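You operate a simulated robot arm through the tools that you are given. There is no shell and no other tool.

Carry out the task below with a simulated robot arm. There is one attempt and no reset: what you move stays moved.

Task
Wind 4 m of lace on the yellow spool and hang it back in the rack.
Fine: Set the length dial, press START once, and wait till the winder stops.
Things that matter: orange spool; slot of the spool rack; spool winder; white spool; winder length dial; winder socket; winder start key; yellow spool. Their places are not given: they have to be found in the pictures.

Only the result counts: the job must be done as asked and must still hold three seconds after the hand-in. Knocking over, shifting, dropping, spilling or breaking anything else fails it.

Robot
A 7-joint arm with a two-finger parallel gripper, fixed in place. Base frame: the origin is on the floor under the middle of its stand, x ahead of it, y to its left, z up. Lengths are in mm, angles in rad, forces in N, time in s.
It reaches about 1479 mm from its shoulder. Its first joint turns from -2.897 to 2.897 rad. Payload 4.4 kg.
The TCP is the grasp point between the finger pads, 23 mm short of the fingertips. In the tool frame z runs along the fingers and y along their closing line. The gripper opens to 94 mm. The fingers are 38 mm wide and 10 mm thick; the gripper's body (54 by 96 mm) begins 39 mm behind the TCP.
Orientation is that of the tool frame in the base frame, as a unit quaternion [x, y, z, w]. With the fingers straight down and closing along the base's y, the tool's x points along the base's -x, its y along +y and its z along -z.

Tools
- The arm moves only by the tool nudge_tool. Its arguments are lists of equal length, an entry for each row: "delta_rot": the turn, a rotation vector about the tool's x, y, z in units of 8 degrees (1.0 is 8 degrees), a list of three; "translation": the shift along the tool's x, y, z in units of 20 mm (1.0 is 20 mm), a list of three; "grip": the closure, from 0 (fully open) to 1 (shut). In form: {"delta_rot": [[ax, ay, az], ...], "translation": [[x, y, z], ...], "grip": [grip, ...]}. A call has 1 to 20 rows; each row shifts and turns the commanded pose from where the row before left it, along the tool's axes as they then stand. A call with a number of a shift or a turn outside -1 to 1 is refused whole. Rows are played at 5 a second. More than 50 mm and 0.15 rad between two rows, or a gripper value outside its range, and nothing of the call is played. Where a pose cannot be reached the arm comes as near as it can. A force on the tool above 90 N (or 10 N above the force at the start of the call, whichever is more), or a blocked arm, ends the call early, and 0.2 s more pass. Each finger travels about 72 mm/s and halts on what it meets, pressing with about 38 N; the grip force reading is that of the motor and also rises with nothing between the fingers. The clock runs only during rows and for 0.2 s after the last one: add rows that do not move to give the fingers time. The reply holds the time, the measured pose of the TCP, the force on the tool along the base axes, the opening and the grip force, in the units named above and with some noise, with the torque about the TCP (base axes, N m) and any sound that the robot's microphone picked up, and new pictures: "pictures" is both (left out), scene, wrist or none.
- Cameras (640 x 400 px; columns grow to the right, rows downward): "scene" is fixed at [49.4, 502.4, 1485.2]; the picture's right is [-0.12, -0.99, 0.00], its down [-0.44, 0.06, -0.89] and it looks along [0.89, -0.11, -0.45] (base axes); focal length 354 px, centre (320, 200). "wrist" rides on the gripper at [86, 16, -75] in the tool frame; the picture's right is [-0.18, 0.98, 0.00], its down [-0.58, -0.11, -0.81] and it looks along [-0.79, -0.15, 0.59] (tool axes); focal length 243 px, centre (320, 200).
- pixel_to_xyz(camera, pixels): for up to 12 pixels [column, row] of the newest picture of that camera ("zoom" is the newest enlarged one), the place [x, y, z] in the base frame of the surface seen there, good to about 2 mm. It takes no simulated time.
- enlarge(camera, box): a new picture of the part [left, top, right, bottom] of that camera's present view, enlarged. It takes no simulated time.
- sign_off(): hands the job in; it is judged then, once.

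Unless the task says otherwise, let go and move clear before handing in.

The tools are called after ">>>" by a JSON object that holds its "api" and its "payload". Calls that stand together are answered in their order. nudge_tool: Moves the arm, as the interface text tells. Its arguments: {"type":"object","properties":{"delta_rot":{"type":"array"},"translation":{"type":"array"},"grip":{"type":"array"},"pictures":{"type":"string","enum":["both","scene","wrist","none"]}},"required":["delta_rot","translation","grip"]} The other tools are called the same way: pixel_to_xyz (camera, pixels) gives the place of the surface under pixels of a picture; enlarge (camera, box) takes an enlarged picture of a part of a camera's view; sign_off () hands the job in.

At the start:

```text
clock: 0.0
ee_pos: [626.7, 514.7, 1220.8]
orientation: [-0.001, 1.0, 0.0, 0.001]
force: [-0.1, -0.6, -0.9]
ft_torque: [-0.01, -0.02, -0.03]
width: 93.9
gripper_force: 0.1
```

scene: 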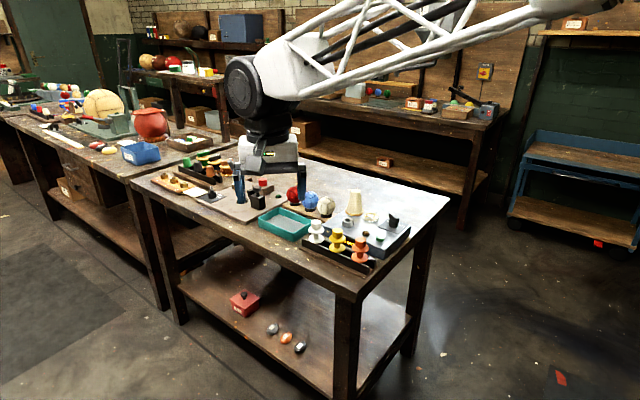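
wrist: 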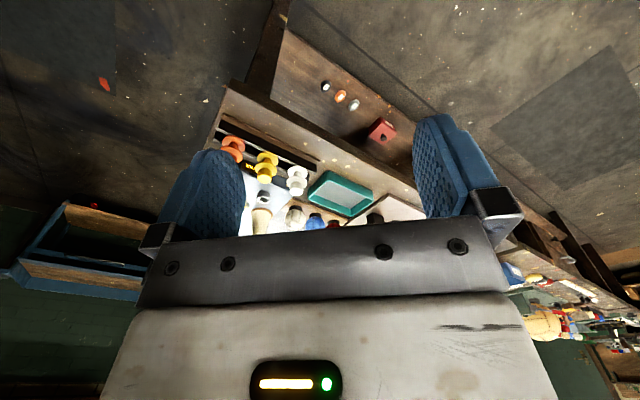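

The scene picture shows three spools (white, yellow, orange) on a rack near pixels (318-360, 230-255), with a dark device at about (390, 235) that may be the winder. I'll enlarge that region to look closer.

>>> {"api": "enlarge", "payload": {"camera": "scene", "box": [280, 180, 440, 280]}}

>>> {"api": "enlarge", "payload": {"camera": "scene", "box": [140, 140, 300, 240]}}

```text
4.00 times, centred on (360, 230) of scene
```

zoom: 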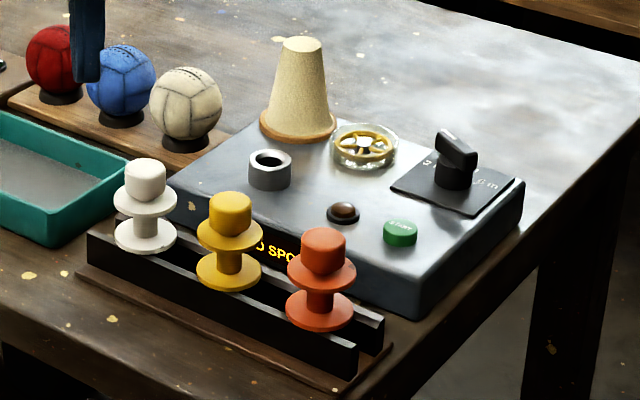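

```text
4.00 times, centred on (220, 190) of scene
```

zoom: 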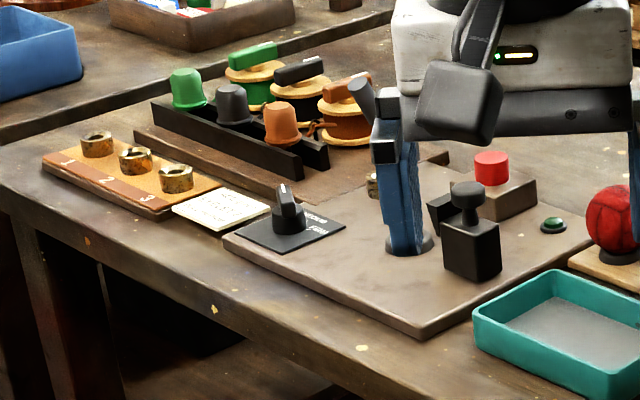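

The winder is the grey box with a socket ring, cone, lamp, green START key and black dial around scene pixel (370, 230). I'll zoom in on the dial to read its scale.

>>> {"api": "enlarge", "payload": {"camera": "scene", "box": [372, 205, 420, 235]}}

>>> {"api": "enlarge", "payload": {"camera": "scene", "box": [300, 210, 380, 280]}}

```text
13.33 times, centred on (396, 220) of scene
```

zoom: 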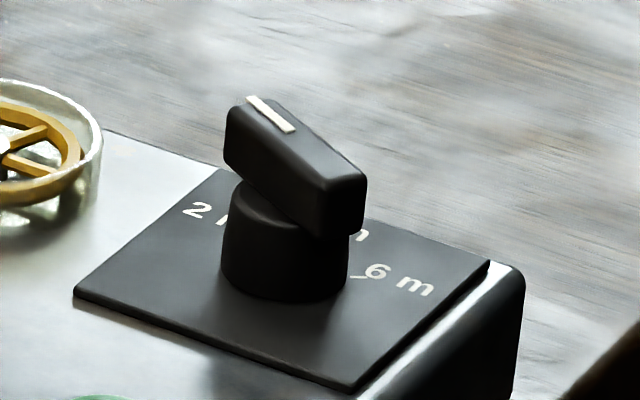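

```text
5.71 times, centred on (340, 245) of scene
```

zoom: 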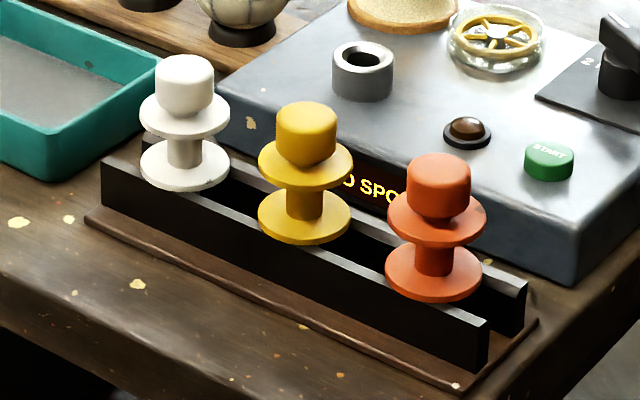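

The winder display reads "NO SPOOL" and the yellow spool sits in the middle of the rack. I'll measure 3D points on the spools, socket, START key and rack.

>>> {"api": "pixel_to_xyz", "payload": {"camera": "zoom", "pixels": [[306, 108], [306, 140], [306, 184], [306, 238], [184, 62], [438, 160], [364, 48], [364, 90], [364, 60], [549, 150], [466, 126], [620, 20]]}}

>>> {"api": "pixel_to_xyz", "payload": {"camera": "scene", "pixels": [[302, 239], [302, 247], [369, 263], [376, 254], [320, 234], [420, 225], [365, 258], [340, 200], [355, 192], [369, 217], [320, 221], [345, 230]]}}

```text
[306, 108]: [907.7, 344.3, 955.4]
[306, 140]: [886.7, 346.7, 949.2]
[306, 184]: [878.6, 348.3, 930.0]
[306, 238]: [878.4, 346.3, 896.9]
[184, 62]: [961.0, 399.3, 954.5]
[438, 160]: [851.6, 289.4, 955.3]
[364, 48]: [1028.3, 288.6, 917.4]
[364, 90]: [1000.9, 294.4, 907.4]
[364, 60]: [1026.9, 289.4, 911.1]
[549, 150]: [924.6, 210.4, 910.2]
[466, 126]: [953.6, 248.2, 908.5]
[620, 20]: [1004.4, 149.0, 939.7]
```

```text
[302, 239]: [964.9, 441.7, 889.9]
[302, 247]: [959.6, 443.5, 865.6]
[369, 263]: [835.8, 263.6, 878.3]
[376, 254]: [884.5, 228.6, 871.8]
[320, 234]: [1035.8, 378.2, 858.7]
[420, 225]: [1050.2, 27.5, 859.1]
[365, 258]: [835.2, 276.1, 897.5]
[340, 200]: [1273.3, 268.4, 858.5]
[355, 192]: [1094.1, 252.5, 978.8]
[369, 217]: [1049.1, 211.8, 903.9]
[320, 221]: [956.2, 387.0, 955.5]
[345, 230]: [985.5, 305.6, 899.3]
```

Rough positions: yellow knob top around (900, 345, 956), socket near (1015, 291, 917), START near (925, 210, 910) and dial near (1005, 149, 940). I'll move the wrist camera over for a closer view of the winder.

>>> {"api": "nudge_tool", "payload": {"delta_rot": [[0, 0, 0], [0, 0, 0], [0, 0, 0], [0, 0, 0], [0, 0, 0], [0, 0, 0], [0, 0, 0], [0, 0, 0], [0, 0, 0], [0, 0, 0], [0, 0, 0], [0, 0, 0]], "translation": [[-0.47, -0.92, 0.6], [-0.47, -0.92, 0.6], [-0.47, -0.92, 0.6], [-0.47, -0.92, 0.6], [-0.47, -0.92, 0.6], [-0.47, -0.92, 0.6], [-0.47, -0.92, 0.6], [-0.47, -0.92, 0.6], [-0.47, -0.92, 0.6], [-0.47, -0.92, 0.6], [-0.47, -0.92, 0.6], [-0.47, -0.92, 0.6]], "grip": [0, 0, 0, 0, 0, 0, 0, 0, 0, 0, 0, 0]}}

```text
clock: 2.6
ee_pos: [738.2, 295.7, 1076.7]
orientation: [0.0, 1.0, 0.0, 0.001]
force: [-0.5, 0.1, 0.1]
ft_torque: [0.0, 0.0, 0.01]
width: 94.1
gripper_force: 0.0
```

scene: 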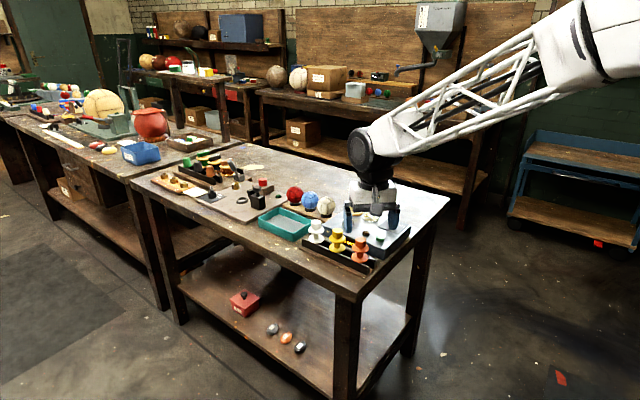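
wrist: 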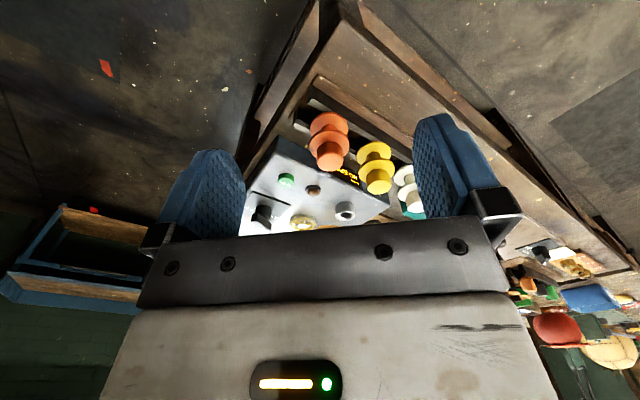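

In the wrist view the winder lies at (240-420, 100-235), with the dial partly hidden at about (262, 215). I'll enlarge this view.

>>> {"api": "enlarge", "payload": {"camera": "wrist", "box": [232, 130, 392, 236]}}

```text
3.77 times, centred on (312, 183) of wrist
```

zoom: 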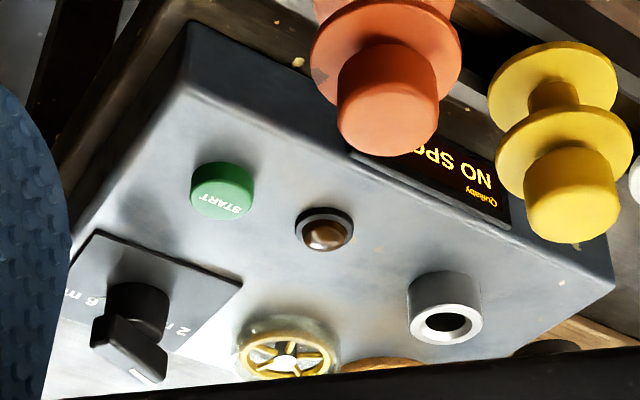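

The wrist zoom shows the pointer's white line near (150, 375), close to the "2 m" label, but "4 m" is hidden behind the knob. I'll move over the dial and tilt the camera down so I can read it from above.

>>> {"api": "nudge_tool", "payload": {"delta_rot": [[0, 0, 0], [0, 0, 0], [0, 0, 0], [0, 0, 0], [0, 0, 0], [0, 0, 0], [0, 0, 0], [0, 0, 0], [0, 0, 0], [0, 0, 0], [0, 1, 0], [0, 1, 0], [0, 1, 0], [0, 1, 0], [0, 1, 0]], "translation": [[-0.96, -0.53, -0.32], [-0.96, -0.53, -0.32], [-0.96, -0.53, -0.32], [-0.96, -0.53, -0.32], [-0.96, -0.53, -0.32], [-0.96, -0.53, -0.32], [-0.96, -0.53, -0.32], [-0.96, -0.53, -0.32], [-0.96, -0.53, -0.32], [-0.96, -0.53, -0.32], [0, 0, 0], [0, 0, 0], [0, 0, 0], [0, 0, 0], [0, 0, 0]], "grip": [0, 0, 0, 0, 0, 0, 0, 0, 0, 0, 0, 0, 0, 0, 0]}}

```text
clock: 5.8
ee_pos: [931.4, 188.0, 1142.5]
orientation: [0.001, 0.94, 0.001, -0.341]
force: [-0.6, -0.5, -0.2]
ft_torque: [-0.01, -0.04, 0.0]
width: 94.1
gripper_force: 0.1
```

scene: 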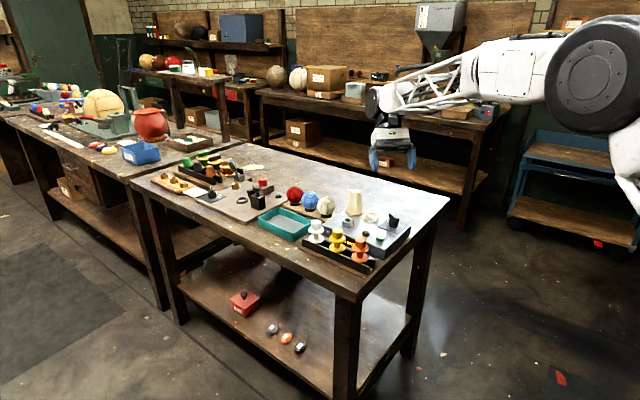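
wrist: 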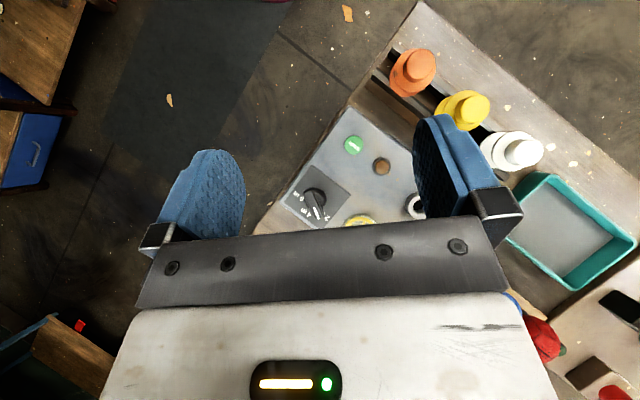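

The dial is now in view from above at about (315, 200). I'll enlarge it to read the labels and measure points.

>>> {"api": "enlarge", "payload": {"camera": "wrist", "box": [275, 160, 355, 235]}}

```text
5.33 times, centred on (315, 198) of wrist
```

zoom: 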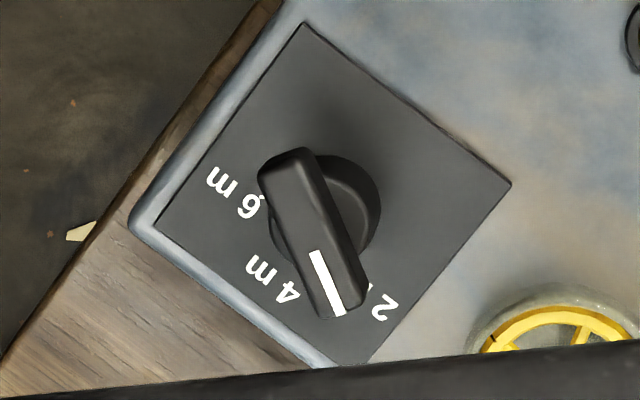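

The pointer lies between "4 m" (272, 277) and "2 m" (380, 300). I'll measure the plate corners, labels and the pointer bar in 3D.

>>> {"api": "pixel_to_xyz", "payload": {"camera": "zoom", "pixels": [[303, 24], [508, 186], [365, 360], [160, 221], [234, 192], [272, 276], [380, 302], [318, 254], [339, 312], [287, 165], [365, 190], [310, 200]]}}

>>> {"api": "pixel_to_xyz", "payload": {"camera": "zoom", "pixels": [[262, 180], [305, 150], [363, 300], [322, 316], [252, 207], [288, 292], [382, 310], [320, 152], [380, 200], [355, 245], [222, 180], [258, 265]]}}

```text
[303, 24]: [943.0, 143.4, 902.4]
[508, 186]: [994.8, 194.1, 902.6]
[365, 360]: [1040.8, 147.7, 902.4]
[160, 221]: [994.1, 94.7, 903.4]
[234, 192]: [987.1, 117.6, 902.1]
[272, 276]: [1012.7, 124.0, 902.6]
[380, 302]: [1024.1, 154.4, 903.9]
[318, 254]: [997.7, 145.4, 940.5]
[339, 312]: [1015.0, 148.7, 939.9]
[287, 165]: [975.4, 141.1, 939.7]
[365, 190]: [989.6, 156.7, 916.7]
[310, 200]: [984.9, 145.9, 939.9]
```

```text
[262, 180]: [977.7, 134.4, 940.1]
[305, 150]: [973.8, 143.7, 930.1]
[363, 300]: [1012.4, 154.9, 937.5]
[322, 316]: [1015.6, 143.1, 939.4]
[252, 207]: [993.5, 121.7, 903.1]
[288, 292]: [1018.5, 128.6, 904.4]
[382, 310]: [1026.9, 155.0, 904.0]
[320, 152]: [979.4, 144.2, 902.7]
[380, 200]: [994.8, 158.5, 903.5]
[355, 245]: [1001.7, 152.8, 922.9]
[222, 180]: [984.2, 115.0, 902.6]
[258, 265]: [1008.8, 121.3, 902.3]
```

The plate centre is about (993.5, 145). The pointer bearing is about +11°, which is on "2 m", and "4 m" lies at about -45°, so I need a clockwise turn of roughly 56° seen from above. I'll straighten the tool, line the fingers up across the bar and hover above it.

>>> {"api": "nudge_tool", "payload": {"delta_rot": [[0, -1, 0], [0, -1, 0], [0, -1, 0], [0, -1, 0], [0, -1, 0], [0, 0, 0], [0, 0, 0], [0, 0, 0], [0, 0, 0], [0, 0, 0], [0, 0, 0], [0, 0, 0], [0, 0, -0.7], [0, 0, -0.7]], "translation": [[0, 0, 0], [0, 0, 0], [0, 0, 0], [0, 0, 0], [0, 0, 0], [-0.443, -0.307, 0.94], [-0.443, -0.307, 0.94], [-0.443, -0.307, 0.94], [-0.443, -0.307, 0.94], [-0.443, -0.307, 0.94], [-0.443, -0.307, 0.94], [-0.443, -0.307, 0.94], [0, 0, 0], [0, 0, 0]], "grip": [0, 0, 0, 0, 0, 0.45, 0.45, 0.45, 0.45, 0.45, 0.45, 0.45, 0.45, 0.45]}}

```text
clock: 8.8
ee_pos: [992.5, 145.3, 1009.5]
orientation: [-0.097, 0.995, 0.0, 0.0]
force: [-0.4, -0.1, 0.0]
ft_torque: [0.01, -0.01, -0.02]
width: 51.4
gripper_force: 0.0
```

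scene: 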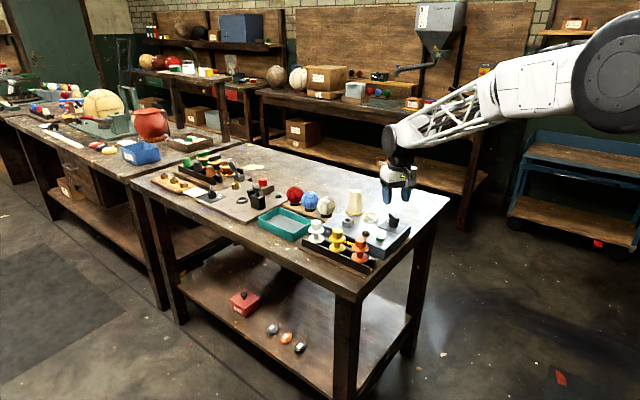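
wrist: 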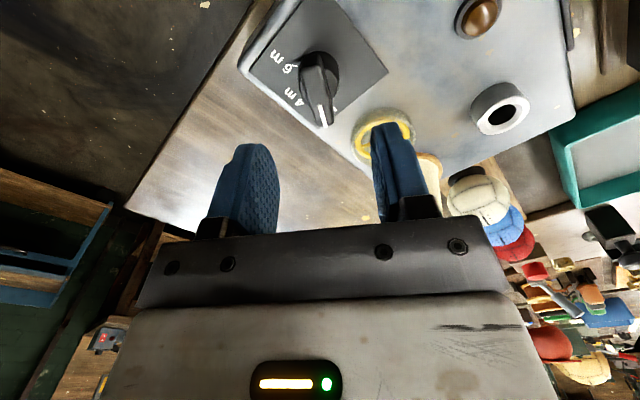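

The fingers now sit across the dial bar, which appears at (318, 88). I'll zoom in and re-measure the bar from this closer view.

>>> {"api": "enlarge", "payload": {"camera": "wrist", "box": [240, 20, 400, 140]}}

```text
3.33 times, centred on (320, 80) of wrist
```

zoom: 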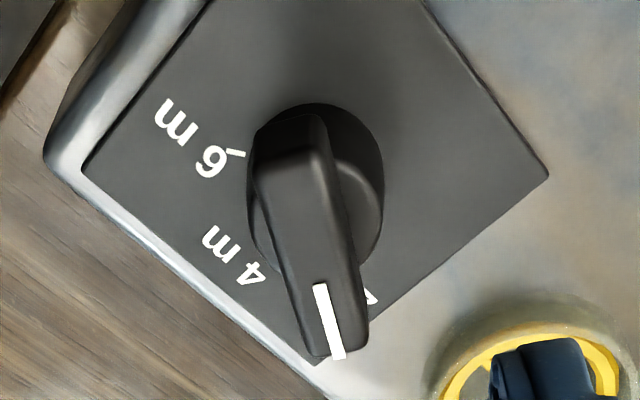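

>>> {"api": "pixel_to_xyz", "payload": {"camera": "zoom", "pixels": [[320, 290], [337, 350], [262, 165], [318, 160], [312, 345], [360, 335], [290, 135], [232, 153], [243, 153], [255, 275], [375, 300], [305, 240]]}}

```text
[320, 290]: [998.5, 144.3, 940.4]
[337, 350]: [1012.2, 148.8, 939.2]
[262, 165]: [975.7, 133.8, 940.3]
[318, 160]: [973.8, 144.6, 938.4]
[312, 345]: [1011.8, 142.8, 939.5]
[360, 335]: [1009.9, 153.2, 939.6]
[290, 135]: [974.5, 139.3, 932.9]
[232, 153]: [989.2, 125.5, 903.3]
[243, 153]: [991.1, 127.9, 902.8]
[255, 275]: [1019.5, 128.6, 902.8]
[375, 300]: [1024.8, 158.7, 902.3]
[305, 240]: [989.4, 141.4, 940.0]
```

The bar centre measures about (993, 144.5) with its top at z 940, and the TCP is right over it at (992.5, 145.3). I'll descend to z of about 949 and close on the bar.

>>> {"api": "nudge_tool", "payload": {"delta_rot": [[0, 0, 0], [0, 0, 0], [0, 0, 0], [0, 0, 0], [0, 0, 0], [0, 0, 0], [0, 0, 0], [0, 0, 0]], "translation": [[0, 0, 0.76], [0, 0, 0.76], [0, 0, 0.76], [0, 0, 0.76], [0, 0, 0], [0, 0, 0], [0, 0, 0], [0, 0, 0]], "grip": [0.45, 0.45, 0.45, 0.45, 0.45, 1, 1, 1]}}

```text
clock: 10.6
ee_pos: [991.8, 145.4, 948.7]
orientation: [-0.097, 0.995, -0.001, 0.0]
force: [2.0, 7.6, -2.0]
ft_torque: [0.25, -0.68, 0.07]
width: 13.8
gripper_force: 45.5
```

scene: 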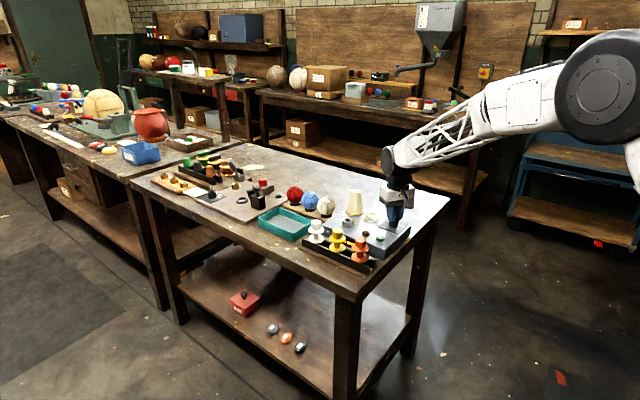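
wrist: 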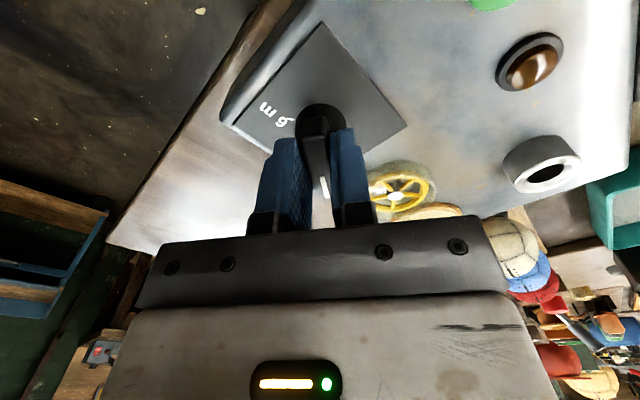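

The fingers closed on the bar at 13.8 mm with small forces. I'll turn the tool +56° about its z axis, which is clockwise from above, toward "4 m".

>>> {"api": "nudge_tool", "payload": {"delta_rot": [[0, 0, 1], [0, 0, 1], [0, 0, 1], [0, 0, 1], [0, 0, 1], [0, 0, 1], [0, 0, 1], [0, 0, 0]], "translation": [[0, 0, 0], [0, 0, 0], [0, 0, 0], [0, 0, 0], [0, 0, 0], [0, 0, 0], [0, 0, 0], [0, 0, 0]], "grip": [1, 1, 1, 1, 1, 1, 1, 1]}}

```text
clock: 12.4
ee_pos: [992.6, 144.8, 948.7]
orientation: [0.382, 0.924, -0.001, 0.0]
force: [-46.0, -0.4, 0.7]
ft_torque: [0.64, 1.3, -0.07]
width: 13.8
gripper_force: 45.3
```

scene: 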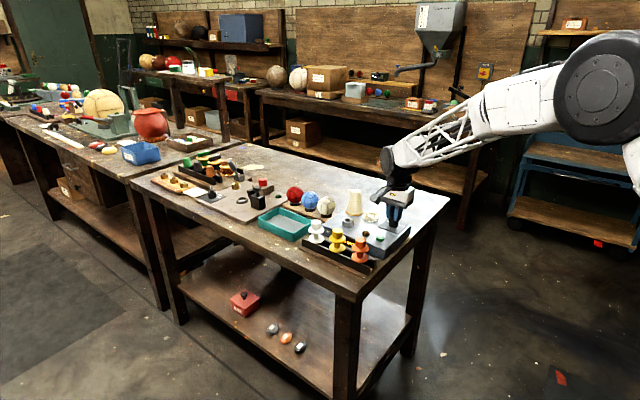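
wrist: 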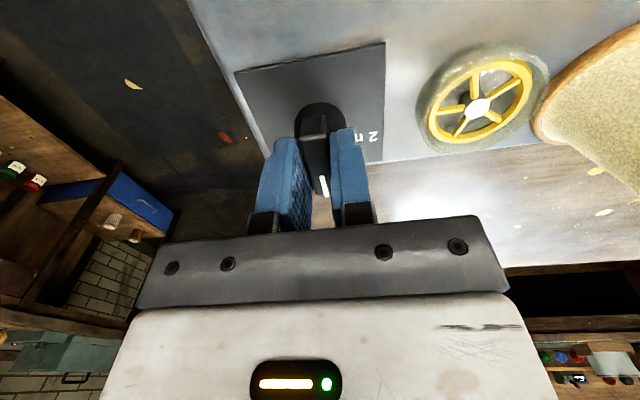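

The tool turned to bearing 45°, so the bar should now be at -45°, but there is a 46 N side force from a slight off-centre grip. I'll open the fingers, rise and check the dial.

>>> {"api": "nudge_tool", "payload": {"delta_rot": [[0, 0, 0], [0, 0, 0], [0, 0, 0], [0, 0, 0], [0, 0, 0], [0, 0, 0]], "translation": [[0, 0, 0], [0, 0, 0], [0, 0, -1], [0, 0, -1], [0, 0, -1], [0, 0, -1]], "grip": [0.45, 0.45, 0.45, 0.45, 0.45, 0.45]}}

```text
clock: 13.8
ee_pos: [991.6, 145.6, 1029.5]
orientation: [0.382, 0.924, 0.0, 0.0]
force: [-0.2, 0.4, -0.3]
ft_torque: [-0.02, 0.01, -0.02]
width: 51.6
gripper_force: 0.1
```

scene: 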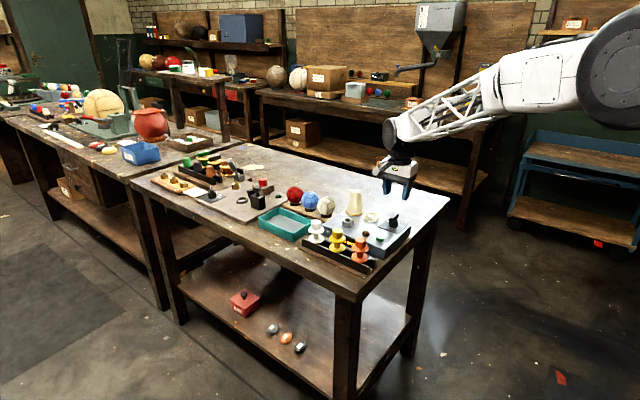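
wrist: 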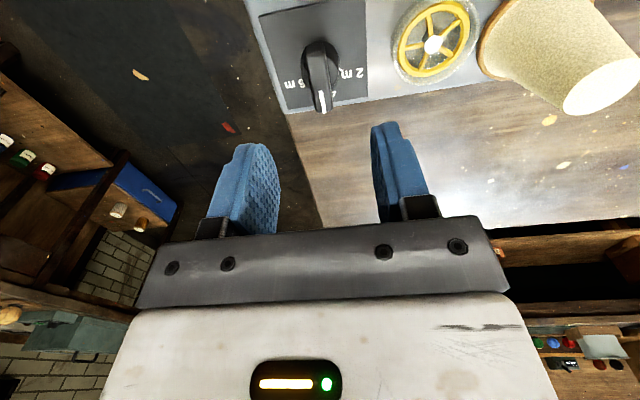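

>>> {"api": "enlarge", "payload": {"camera": "wrist", "box": [250, 5, 390, 125]}}

>>> {"api": "enlarge", "payload": {"camera": "scene", "box": [300, 185, 420, 280]}}

```text
3.33 times, centred on (320, 65) of wrist
```

zoom: 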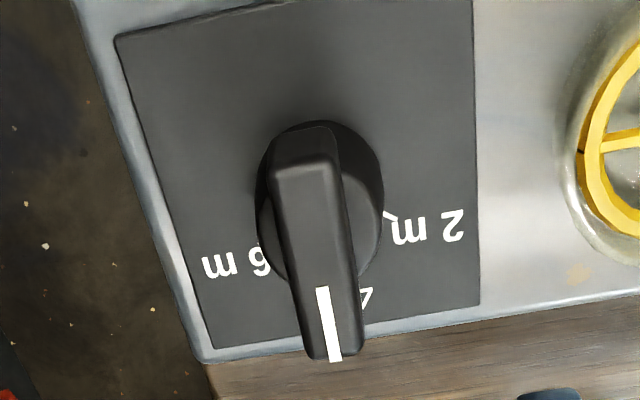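

```text
4.21 times, centred on (360, 232) of scene
```

zoom: 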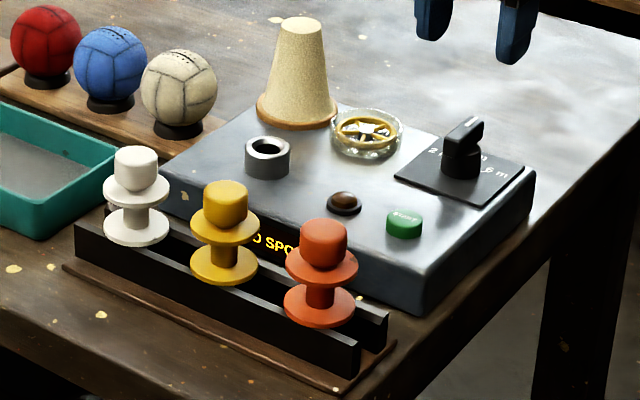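

The pointer now covers "4 m", midway between "2 m" and "6 m". I'll measure the pointer's bearing and confirm the winder didn't move.

>>> {"api": "enlarge", "payload": {"camera": "wrist", "box": [250, 5, 390, 125]}}

>>> {"api": "pixel_to_xyz", "payload": {"camera": "scene", "pixels": [[322, 220], [337, 228], [361, 240], [366, 218], [376, 233], [359, 233], [350, 190], [366, 215]]}}

```text
3.33 times, centred on (320, 65) of wrist
```

zoom: 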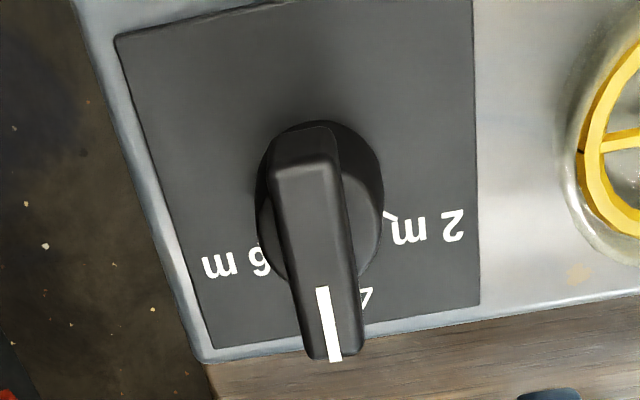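

```text
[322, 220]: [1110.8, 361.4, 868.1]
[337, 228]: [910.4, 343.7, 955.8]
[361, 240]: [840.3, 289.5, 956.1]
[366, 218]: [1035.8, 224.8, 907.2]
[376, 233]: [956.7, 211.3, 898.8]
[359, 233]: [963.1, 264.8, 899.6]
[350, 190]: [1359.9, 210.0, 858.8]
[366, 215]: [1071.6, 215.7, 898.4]
```

>>> {"api": "pixel_to_xyz", "payload": {"camera": "zoom", "pixels": [[322, 290], [335, 357], [274, 185], [335, 175], [312, 352], [362, 340], [390, 217], [260, 246], [115, 38], [478, 304], [212, 347], [305, 250]]}}

```text
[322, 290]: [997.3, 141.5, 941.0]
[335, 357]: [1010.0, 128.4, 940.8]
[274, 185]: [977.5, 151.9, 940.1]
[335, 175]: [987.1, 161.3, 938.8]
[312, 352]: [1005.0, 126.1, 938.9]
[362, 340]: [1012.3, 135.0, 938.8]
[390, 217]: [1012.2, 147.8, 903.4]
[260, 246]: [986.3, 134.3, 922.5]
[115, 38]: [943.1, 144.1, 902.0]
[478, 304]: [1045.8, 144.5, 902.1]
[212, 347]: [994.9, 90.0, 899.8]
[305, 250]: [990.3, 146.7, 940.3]
```

The pointer bearing measures about -45°, right on "4 m", and the plate corners haven't moved. Next I'll back the wrist camera off to the rack side to measure the yellow spool accurately.

>>> {"api": "nudge_tool", "payload": {"delta_rot": [[0, 0, 0], [0, 0, 0], [0, 0, 0], [0, 0, 0], [0, 0, 0], [0, 0, 0], [0, 0, 0], [0, 0, 0], [0, 0, 0], [0, 0, 0], [0, 0, 0], [0, 0, 0], [0, 0, 0], [0, 0, 0], [0, 0, 0], [0, 0, 0], [0, 0, 0]], "translation": [[0.934, 0.285, 0], [0.934, 0.285, 0], [0.934, 0.285, 0], [0.934, 0.285, 0], [0.934, 0.285, 0], [0.934, 0.285, 0], [0.934, 0.285, 0], [0.934, 0.285, 0], [0.934, 0.285, 0], [0.934, 0.285, 0], [0.934, 0.285, 0], [0.934, 0.285, 0], [0.934, 0.285, 0], [0.934, 0.285, 0], [0.934, 0.285, 0], [0.934, 0.285, 0], [0.934, 0.285, 0]], "grip": [0.35, 0.35, 0.35, 0.35, 0.35, 0.35, 0.35, 0.35, 0.35, 0.35, 0.35, 0.35, 0.35, 0.35, 0.35, 0.35, 0.35]}}

```text
clock: 17.4
ee_pos: [838.1, 439.5, 1030.8]
orientation: [0.381, 0.925, -0.001, 0.0]
force: [-1.2, 1.0, 0.4]
ft_torque: [-0.04, 0.0, -0.02]
width: 61.0
gripper_force: 0.1
```

scene: 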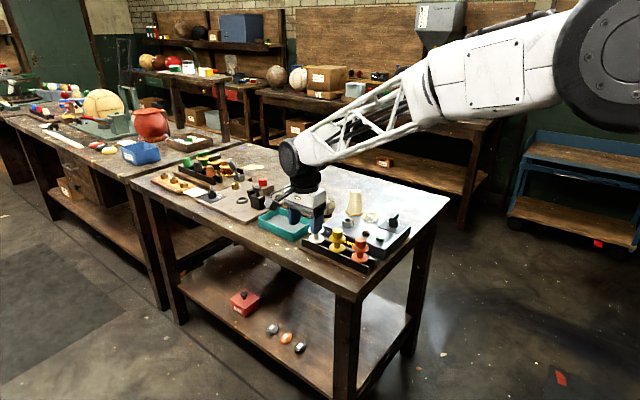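
wrist: 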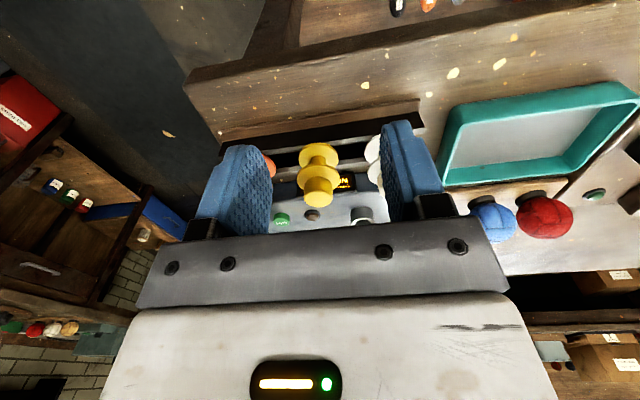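

>>> {"api": "enlarge", "payload": {"camera": "wrist", "box": [250, 120, 400, 236]}}

```text
3.45 times, centred on (325, 178) of wrist
```

zoom: 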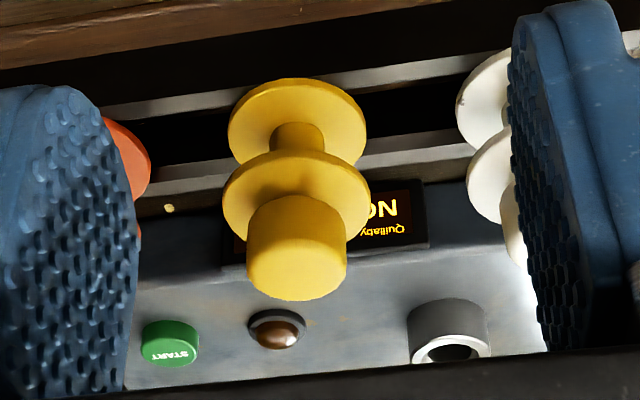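

>>> {"api": "pixel_to_xyz", "payload": {"camera": "zoom", "pixels": [[297, 274], [252, 268], [340, 268], [297, 296], [297, 256], [297, 215], [297, 165], [226, 195], [366, 195], [297, 92], [232, 120], [363, 120]]}}

>>> {"api": "pixel_to_xyz", "payload": {"camera": "zoom", "pixels": [[180, 350], [172, 330], [278, 335], [447, 352], [413, 345], [487, 340], [447, 325], [450, 360], [190, 180], [190, 110], [400, 150], [400, 72]]}}

```text
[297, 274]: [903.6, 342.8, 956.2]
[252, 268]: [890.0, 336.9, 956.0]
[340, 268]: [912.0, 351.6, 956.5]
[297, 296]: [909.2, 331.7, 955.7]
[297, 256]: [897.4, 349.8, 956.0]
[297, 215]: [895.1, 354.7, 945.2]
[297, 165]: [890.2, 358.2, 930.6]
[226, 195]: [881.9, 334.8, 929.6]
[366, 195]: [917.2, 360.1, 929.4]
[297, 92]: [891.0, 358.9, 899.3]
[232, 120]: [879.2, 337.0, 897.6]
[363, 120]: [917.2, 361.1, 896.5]
```

```text
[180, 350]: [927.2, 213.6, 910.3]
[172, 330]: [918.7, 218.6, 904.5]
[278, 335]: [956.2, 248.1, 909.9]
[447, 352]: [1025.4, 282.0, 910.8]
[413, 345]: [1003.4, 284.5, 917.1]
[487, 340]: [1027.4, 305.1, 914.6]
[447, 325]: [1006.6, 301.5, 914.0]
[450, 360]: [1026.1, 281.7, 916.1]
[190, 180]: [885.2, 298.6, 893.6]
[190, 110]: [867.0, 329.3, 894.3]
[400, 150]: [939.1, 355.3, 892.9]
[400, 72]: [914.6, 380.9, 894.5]
```

The yellow spool's axis comes out at about (903.4, 343.2), with knob z from 930 to 956 and upper flange top near 930. The socket centre is near (1018, 291). I'll move directly above the yellow knob and check before descending.

>>> {"api": "nudge_tool", "payload": {"delta_rot": [[0, 0, 0], [0, 0, 0], [0, 0, 0], [0, 0, 0], [0, 0, 0], [0, 0, 0], [0, 0, 0]], "translation": [[-0.952, -0.186, 0], [-0.952, -0.186, 0], [-0.952, -0.186, 0], [-0.952, -0.186, 0], [-0.952, -0.186, 0], [-0.952, -0.186, 0], [0, 0, 0.8]], "grip": [0.35, 0.35, 0.35, 0.35, 0.35, 0.35, 0.35]}}

```text
clock: 19.0
ee_pos: [899.5, 341.3, 1016.1]
orientation: [0.381, 0.925, 0.0, 0.0]
force: [0.1, 0.0, -0.2]
ft_torque: [-0.04, 0.03, 0.02]
width: 61.1
gripper_force: 0.0
```

scene: 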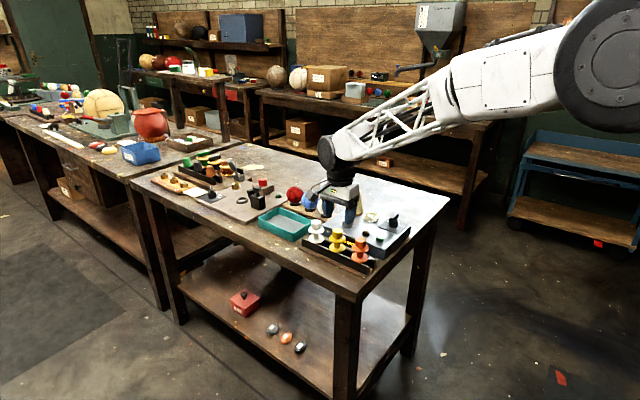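
wrist: 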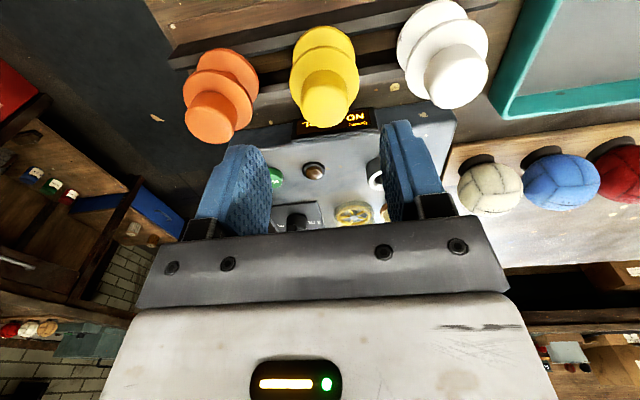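

The TCP reads (899.5, 341.3), a few mm short of my estimate, and all three spools are clearly visible. I'll measure the knobs again from here.

>>> {"api": "enlarge", "payload": {"camera": "wrist", "box": [170, 0, 500, 150]}}

```text
1.94 times, centred on (335, 75) of wrist
```

zoom: 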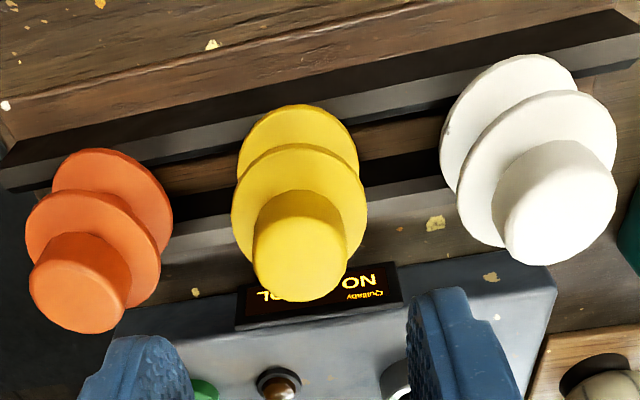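

>>> {"api": "pixel_to_xyz", "payload": {"camera": "zoom", "pixels": [[300, 260], [257, 258], [343, 258], [300, 298], [300, 226], [78, 286], [32, 285], [123, 290], [563, 208], [507, 215], [614, 200], [300, 150]]}}

>>> {"api": "pixel_to_xyz", "payload": {"camera": "zoom", "pixels": [[235, 215], [364, 215], [460, 200], [614, 150], [28, 245], [158, 260], [200, 130], [200, 240], [400, 95], [420, 195], [180, 150], [400, 120]]}}

```text
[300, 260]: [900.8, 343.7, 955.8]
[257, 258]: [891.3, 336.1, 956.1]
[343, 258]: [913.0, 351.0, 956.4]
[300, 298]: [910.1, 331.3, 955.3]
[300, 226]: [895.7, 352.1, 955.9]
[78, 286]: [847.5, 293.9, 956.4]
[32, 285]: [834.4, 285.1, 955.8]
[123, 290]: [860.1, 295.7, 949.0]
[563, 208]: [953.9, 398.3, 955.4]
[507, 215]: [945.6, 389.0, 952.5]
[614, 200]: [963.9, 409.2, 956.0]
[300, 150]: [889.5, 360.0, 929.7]
```

```text
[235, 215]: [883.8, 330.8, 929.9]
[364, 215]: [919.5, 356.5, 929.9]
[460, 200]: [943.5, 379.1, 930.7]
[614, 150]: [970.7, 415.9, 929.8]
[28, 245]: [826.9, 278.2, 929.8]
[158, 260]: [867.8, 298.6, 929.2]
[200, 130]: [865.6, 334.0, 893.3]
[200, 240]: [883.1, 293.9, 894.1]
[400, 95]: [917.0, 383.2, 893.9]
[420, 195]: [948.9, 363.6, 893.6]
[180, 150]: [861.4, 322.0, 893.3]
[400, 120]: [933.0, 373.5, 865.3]
```

The refined yellow centre is about (902.2, 343). I'll correct by about 3 mm along tool y, descend to z of about 957, and read the pose before closing.

>>> {"api": "nudge_tool", "payload": {"delta_rot": [[0, 0, 0], [0, 0, 0], [0, 0, 0], [0, 0, 0], [0, 0, 0], [0, 0, 0]], "translation": [[-0.035, 0.155, 0], [0, 0, 0.73], [0, 0, 0.73], [0, 0, 0.73], [0, 0, 0.73], [0, 0, 0]], "grip": [0.35, 0.35, 0.35, 0.35, 0.35, 0.35]}}

```text
clock: 20.4
ee_pos: [902.1, 343.3, 954.8]
orientation: [0.381, 0.924, 0.0, 0.0]
force: [0.1, -0.1, -0.5]
ft_torque: [-0.01, -0.05, -0.01]
width: 61.1
gripper_force: 0.2
```

scene: 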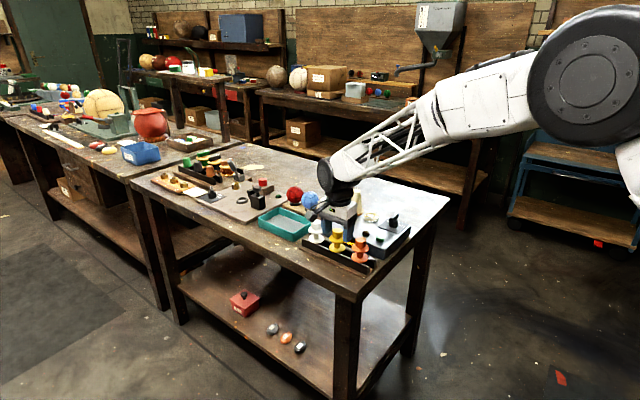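
wrist: 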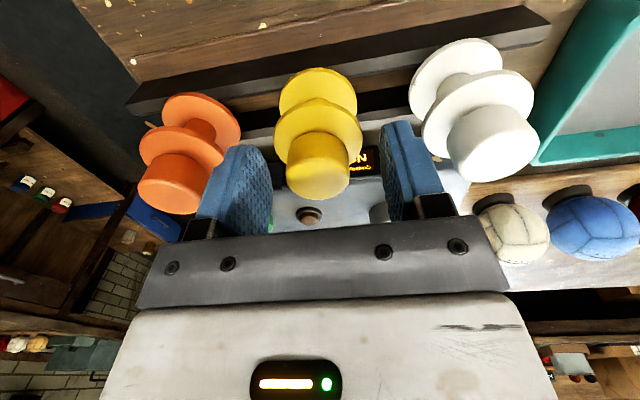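

The TCP is at (902.1, 343.3, 954.8), centred on the knob with the tips about 2 mm above the flange. I'll raise it 1.5 mm for clearance and close on the knob.

>>> {"api": "nudge_tool", "payload": {"delta_rot": [[0, 0, 0], [0, 0, 0], [0, 0, 0], [0, 0, 0]], "translation": [[0, 0, -0.08], [0, 0, 0], [0, 0, 0], [0, 0, 0]], "grip": [0.35, 1, 1, 1]}}

```text
clock: 21.4
ee_pos: [903.1, 341.7, 958.1]
orientation: [0.381, 0.925, 0.0, 0.0]
force: [0.2, 0.3, 0.6]
ft_torque: [0.06, -0.04, -0.01]
width: 29.7
gripper_force: 38.3
```

scene: 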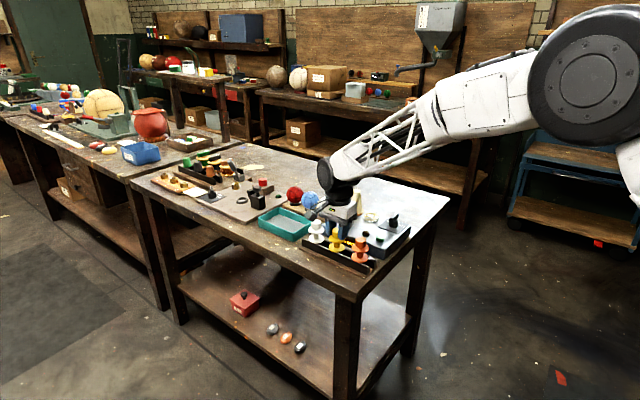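
wrist: 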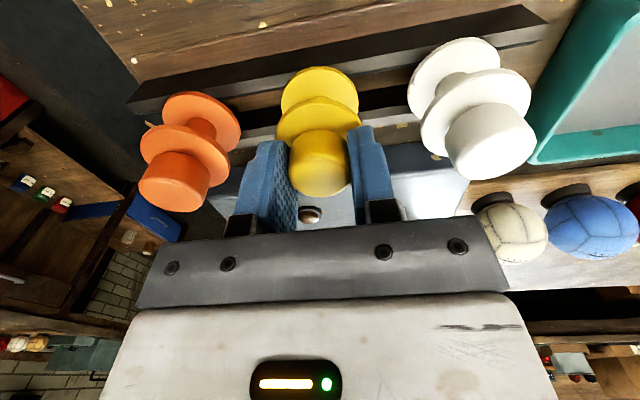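

The fingers closed at 29.7 mm, matching the 30 mm knob, with about 38 N grip. I'll lift straight up about 90 mm.

>>> {"api": "nudge_tool", "payload": {"delta_rot": [[0, 0, 0], [0, 0, 0], [0, 0, 0], [0, 0, 0], [0, 0, 0], [0, 0, 0], [0, 0, 0], [0, 0, 0]], "translation": [[0, 0, -0.3], [0, 0, -0.6], [0, 0, -0.8], [0, 0, -0.8], [0, 0, -0.8], [0, 0, -0.8], [0, 0, -0.5], [0, 0, 0]], "grip": [1, 1, 1, 1, 1, 1, 1, 1]}}

```text
clock: 23.2
ee_pos: [904.9, 343.8, 1049.4]
orientation: [0.381, 0.925, 0.0, 0.0]
force: [0.7, 0.2, -0.2]
ft_torque: [-0.02, 0.0, 0.01]
width: 29.9
gripper_force: 38.1
```

scene: 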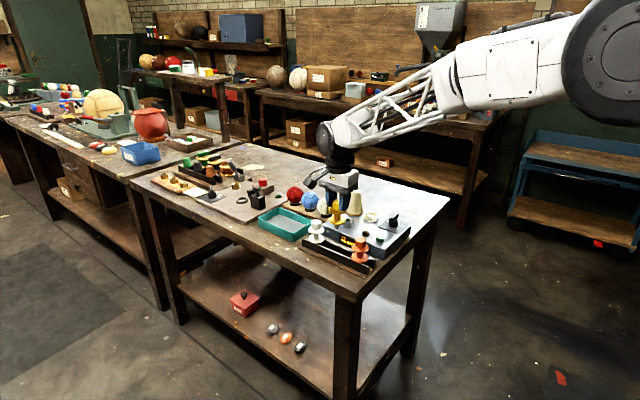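
wrist: 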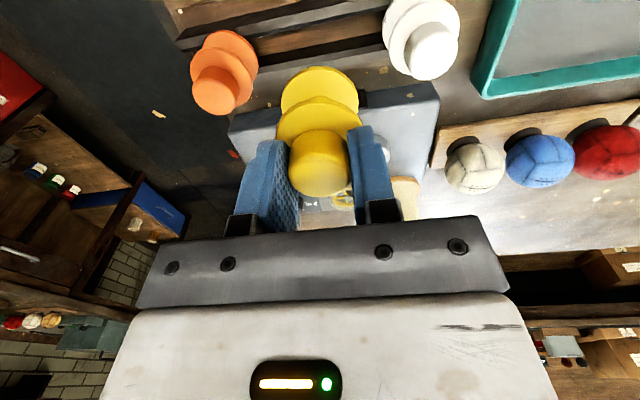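

The spool came free and is held in the air. I'll zoom in on the scene view to see the peg under it and the empty slot.

>>> {"api": "enlarge", "payload": {"camera": "scene", "box": [300, 180, 420, 280]}}

>>> {"api": "enlarge", "payload": {"camera": "wrist", "box": [170, 0, 460, 180]}}

```text
4.00 times, centred on (360, 230) of scene
```

zoom: 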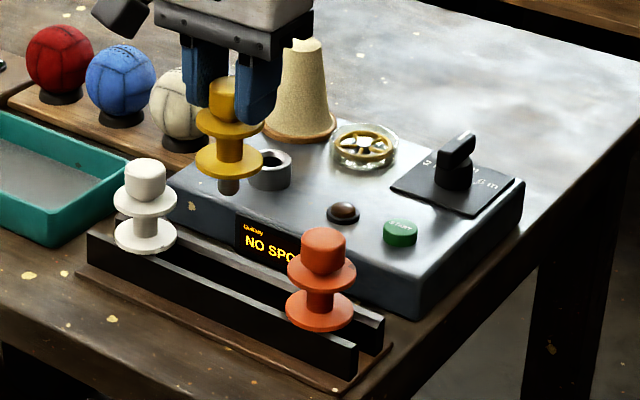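

```text
2.21 times, centred on (315, 90) of wrist
```

zoom: 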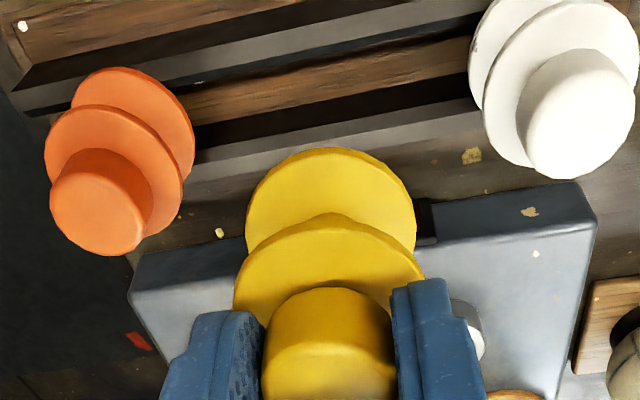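

The peg is visible below the lower flange at zoom (229, 187) and the rack is a pair of rails. I'll measure the peg, the socket ring and the rails.

>>> {"api": "enlarge", "payload": {"camera": "scene", "box": [340, 190, 400, 240]}}

```text
8.00 times, centred on (370, 215) of scene
```

zoom: 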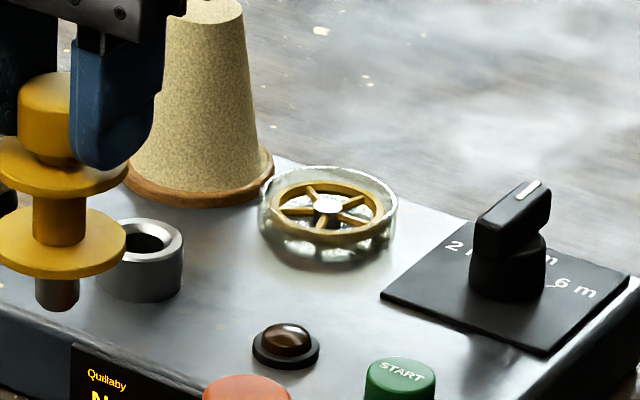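

>>> {"api": "pixel_to_xyz", "payload": {"camera": "zoom", "pixels": [[57, 300], [40, 295], [76, 295], [57, 270], [60, 180], [170, 225], [145, 222], [130, 255], [170, 270], [150, 252], [178, 242], [145, 240]]}}

>>> {"api": "pixel_to_xyz", "payload": {"camera": "zoom", "pixels": [[400, 365], [400, 376], [370, 368], [434, 370], [400, 395], [286, 335], [215, 100], [200, 195], [270, 170], [325, 240], [210, 5], [135, 185]]}}

```text
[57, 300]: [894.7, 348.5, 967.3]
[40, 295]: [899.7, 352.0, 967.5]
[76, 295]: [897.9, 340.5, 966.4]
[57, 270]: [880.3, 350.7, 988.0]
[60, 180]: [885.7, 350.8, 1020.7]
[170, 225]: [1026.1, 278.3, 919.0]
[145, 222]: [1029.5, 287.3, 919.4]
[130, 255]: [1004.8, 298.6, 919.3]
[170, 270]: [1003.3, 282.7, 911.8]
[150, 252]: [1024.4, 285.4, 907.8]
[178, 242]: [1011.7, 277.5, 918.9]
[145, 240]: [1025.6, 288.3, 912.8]
```

```text
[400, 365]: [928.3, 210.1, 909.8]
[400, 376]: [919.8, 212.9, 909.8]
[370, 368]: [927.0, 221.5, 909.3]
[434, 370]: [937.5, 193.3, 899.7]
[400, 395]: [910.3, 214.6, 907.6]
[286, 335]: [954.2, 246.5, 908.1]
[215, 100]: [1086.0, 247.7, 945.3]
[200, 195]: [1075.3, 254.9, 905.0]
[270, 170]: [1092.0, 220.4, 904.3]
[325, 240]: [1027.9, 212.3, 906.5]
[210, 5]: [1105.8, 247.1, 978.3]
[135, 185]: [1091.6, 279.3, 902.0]
```

The peg is about 20 mm long and 13 mm across, and the socket hole is about 20 mm wide with its rim at z of about 919. I'll move above the socket at about z 1080 and use the wrist view to line it up.

>>> {"api": "nudge_tool", "payload": {"delta_rot": [[0, 0, 0], [0, 0, 0], [0, 0, 0], [0, 0, 0], [0, 0, 0], [0, 0, 0], [0, 0, 0], [0, 0, 0]], "translation": [[-0.842, 0.308, -0.215], [-0.842, 0.308, -0.215], [-0.842, 0.308, -0.215], [-0.842, 0.308, -0.215], [-0.842, 0.308, -0.215], [-0.842, 0.308, -0.215], [-0.842, 0.308, -0.215], [0, 0, 0]], "grip": [1, 1, 1, 1, 1, 1, 1, 1]}}

```text
clock: 25.0
ee_pos: [1017.9, 291.9, 1077.3]
orientation: [0.38, 0.925, -0.001, -0.001]
force: [0.1, -0.3, -0.5]
ft_torque: [0.01, 0.0, -0.01]
width: 29.9
gripper_force: 37.9
```

scene: 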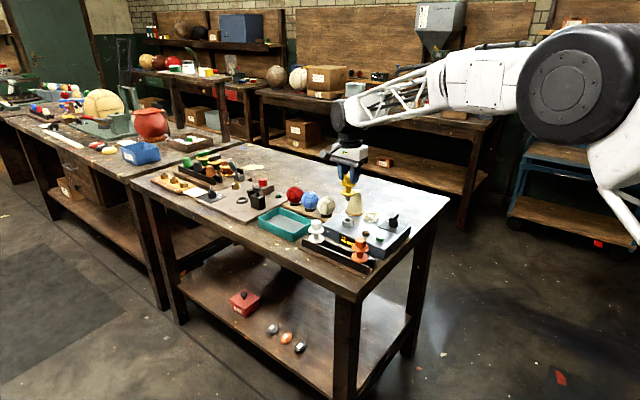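
wrist: 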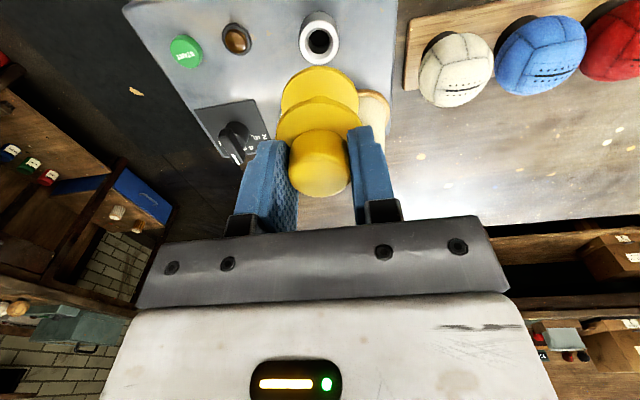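

The socket is plainly visible at about (320, 40), right where it should be if aligned. I'll zoom in and measure the ring and the key positions accurately.

>>> {"api": "enlarge", "payload": {"camera": "wrist", "box": [270, 0, 370, 80]}}

```text
5.00 times, centred on (320, 40) of wrist
```

zoom: 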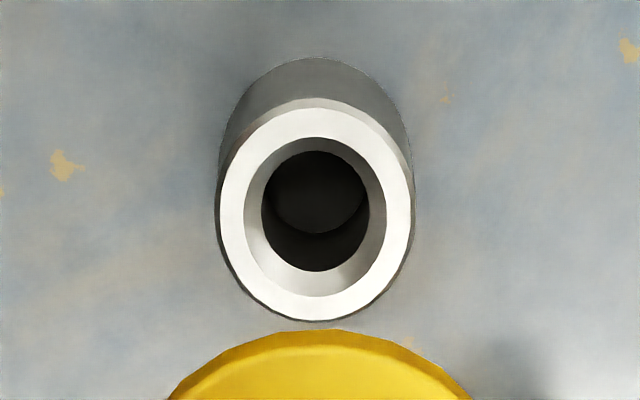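

>>> {"api": "pixel_to_xyz", "payload": {"camera": "zoom", "pixels": [[230, 212], [400, 212], [315, 122], [315, 308], [255, 145], [375, 145], [255, 280], [375, 280], [260, 215], [372, 215], [315, 145], [315, 285]]}}

>>> {"api": "pixel_to_xyz", "payload": {"camera": "wrist", "pixels": [[186, 48], [176, 46], [196, 50], [186, 40], [186, 58], [236, 38], [236, 160], [270, 110]]}}

```text
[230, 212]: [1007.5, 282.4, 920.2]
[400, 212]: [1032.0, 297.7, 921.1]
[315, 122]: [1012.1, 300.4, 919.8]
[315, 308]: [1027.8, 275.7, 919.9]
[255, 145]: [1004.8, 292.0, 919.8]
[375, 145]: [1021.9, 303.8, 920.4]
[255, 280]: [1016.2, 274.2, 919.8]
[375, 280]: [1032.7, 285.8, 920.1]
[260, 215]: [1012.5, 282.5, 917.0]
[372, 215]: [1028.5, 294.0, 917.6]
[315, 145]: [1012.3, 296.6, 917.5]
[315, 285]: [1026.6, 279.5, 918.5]
```

```text
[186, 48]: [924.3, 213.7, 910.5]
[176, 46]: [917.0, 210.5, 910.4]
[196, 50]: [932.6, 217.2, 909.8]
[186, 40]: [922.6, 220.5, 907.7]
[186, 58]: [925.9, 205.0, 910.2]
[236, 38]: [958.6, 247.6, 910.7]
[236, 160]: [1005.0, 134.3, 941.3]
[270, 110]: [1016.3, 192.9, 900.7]
```

The socket rim centre is about (1019.6, 288.7, 920), and the image alignment suggests shifting about -2.7 mm in tool x and -0.9 mm in tool y. I'll apply that and descend until the peg is just above the rim.

>>> {"api": "nudge_tool", "payload": {"delta_rot": [[0, 0, 0], [0, 0, 0], [0, 0, 0], [0, 0, 0], [0, 0, 0], [0, 0, 0], [0, 0, 0]], "translation": [[-0.135, -0.045, 0], [0, 0, 0.66], [0, 0, 0.66], [0, 0, 0.66], [0, 0, 0.66], [0, 0, 0.66], [0, 0, 0]], "grip": [1, 1, 1, 1, 1, 1, 1]}}

```text
clock: 26.6
ee_pos: [1019.0, 289.9, 1012.1]
orientation: [0.381, 0.925, 0.0, 0.0]
force: [0.1, -0.1, -1.0]
ft_torque: [-0.01, 0.01, 0.0]
width: 29.9
gripper_force: 37.9
```

scene: 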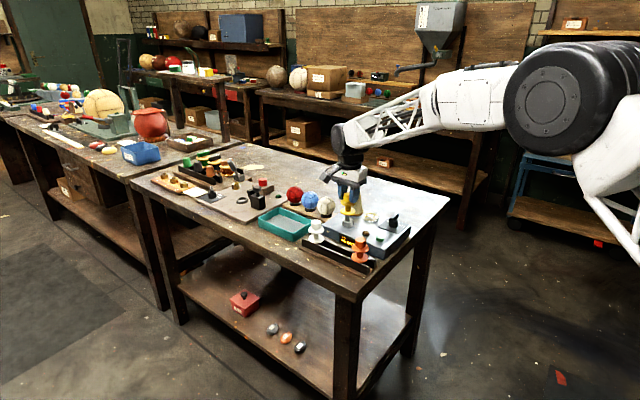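
wrist: 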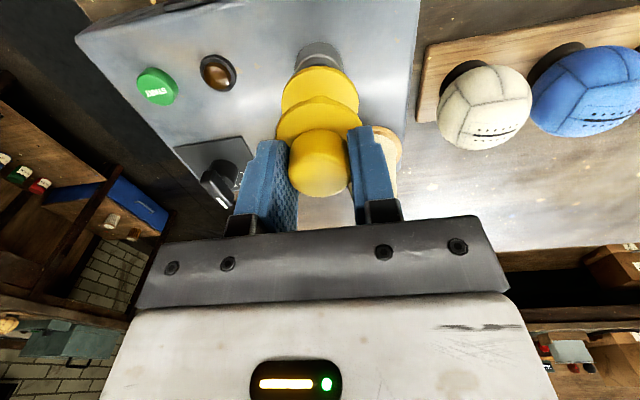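

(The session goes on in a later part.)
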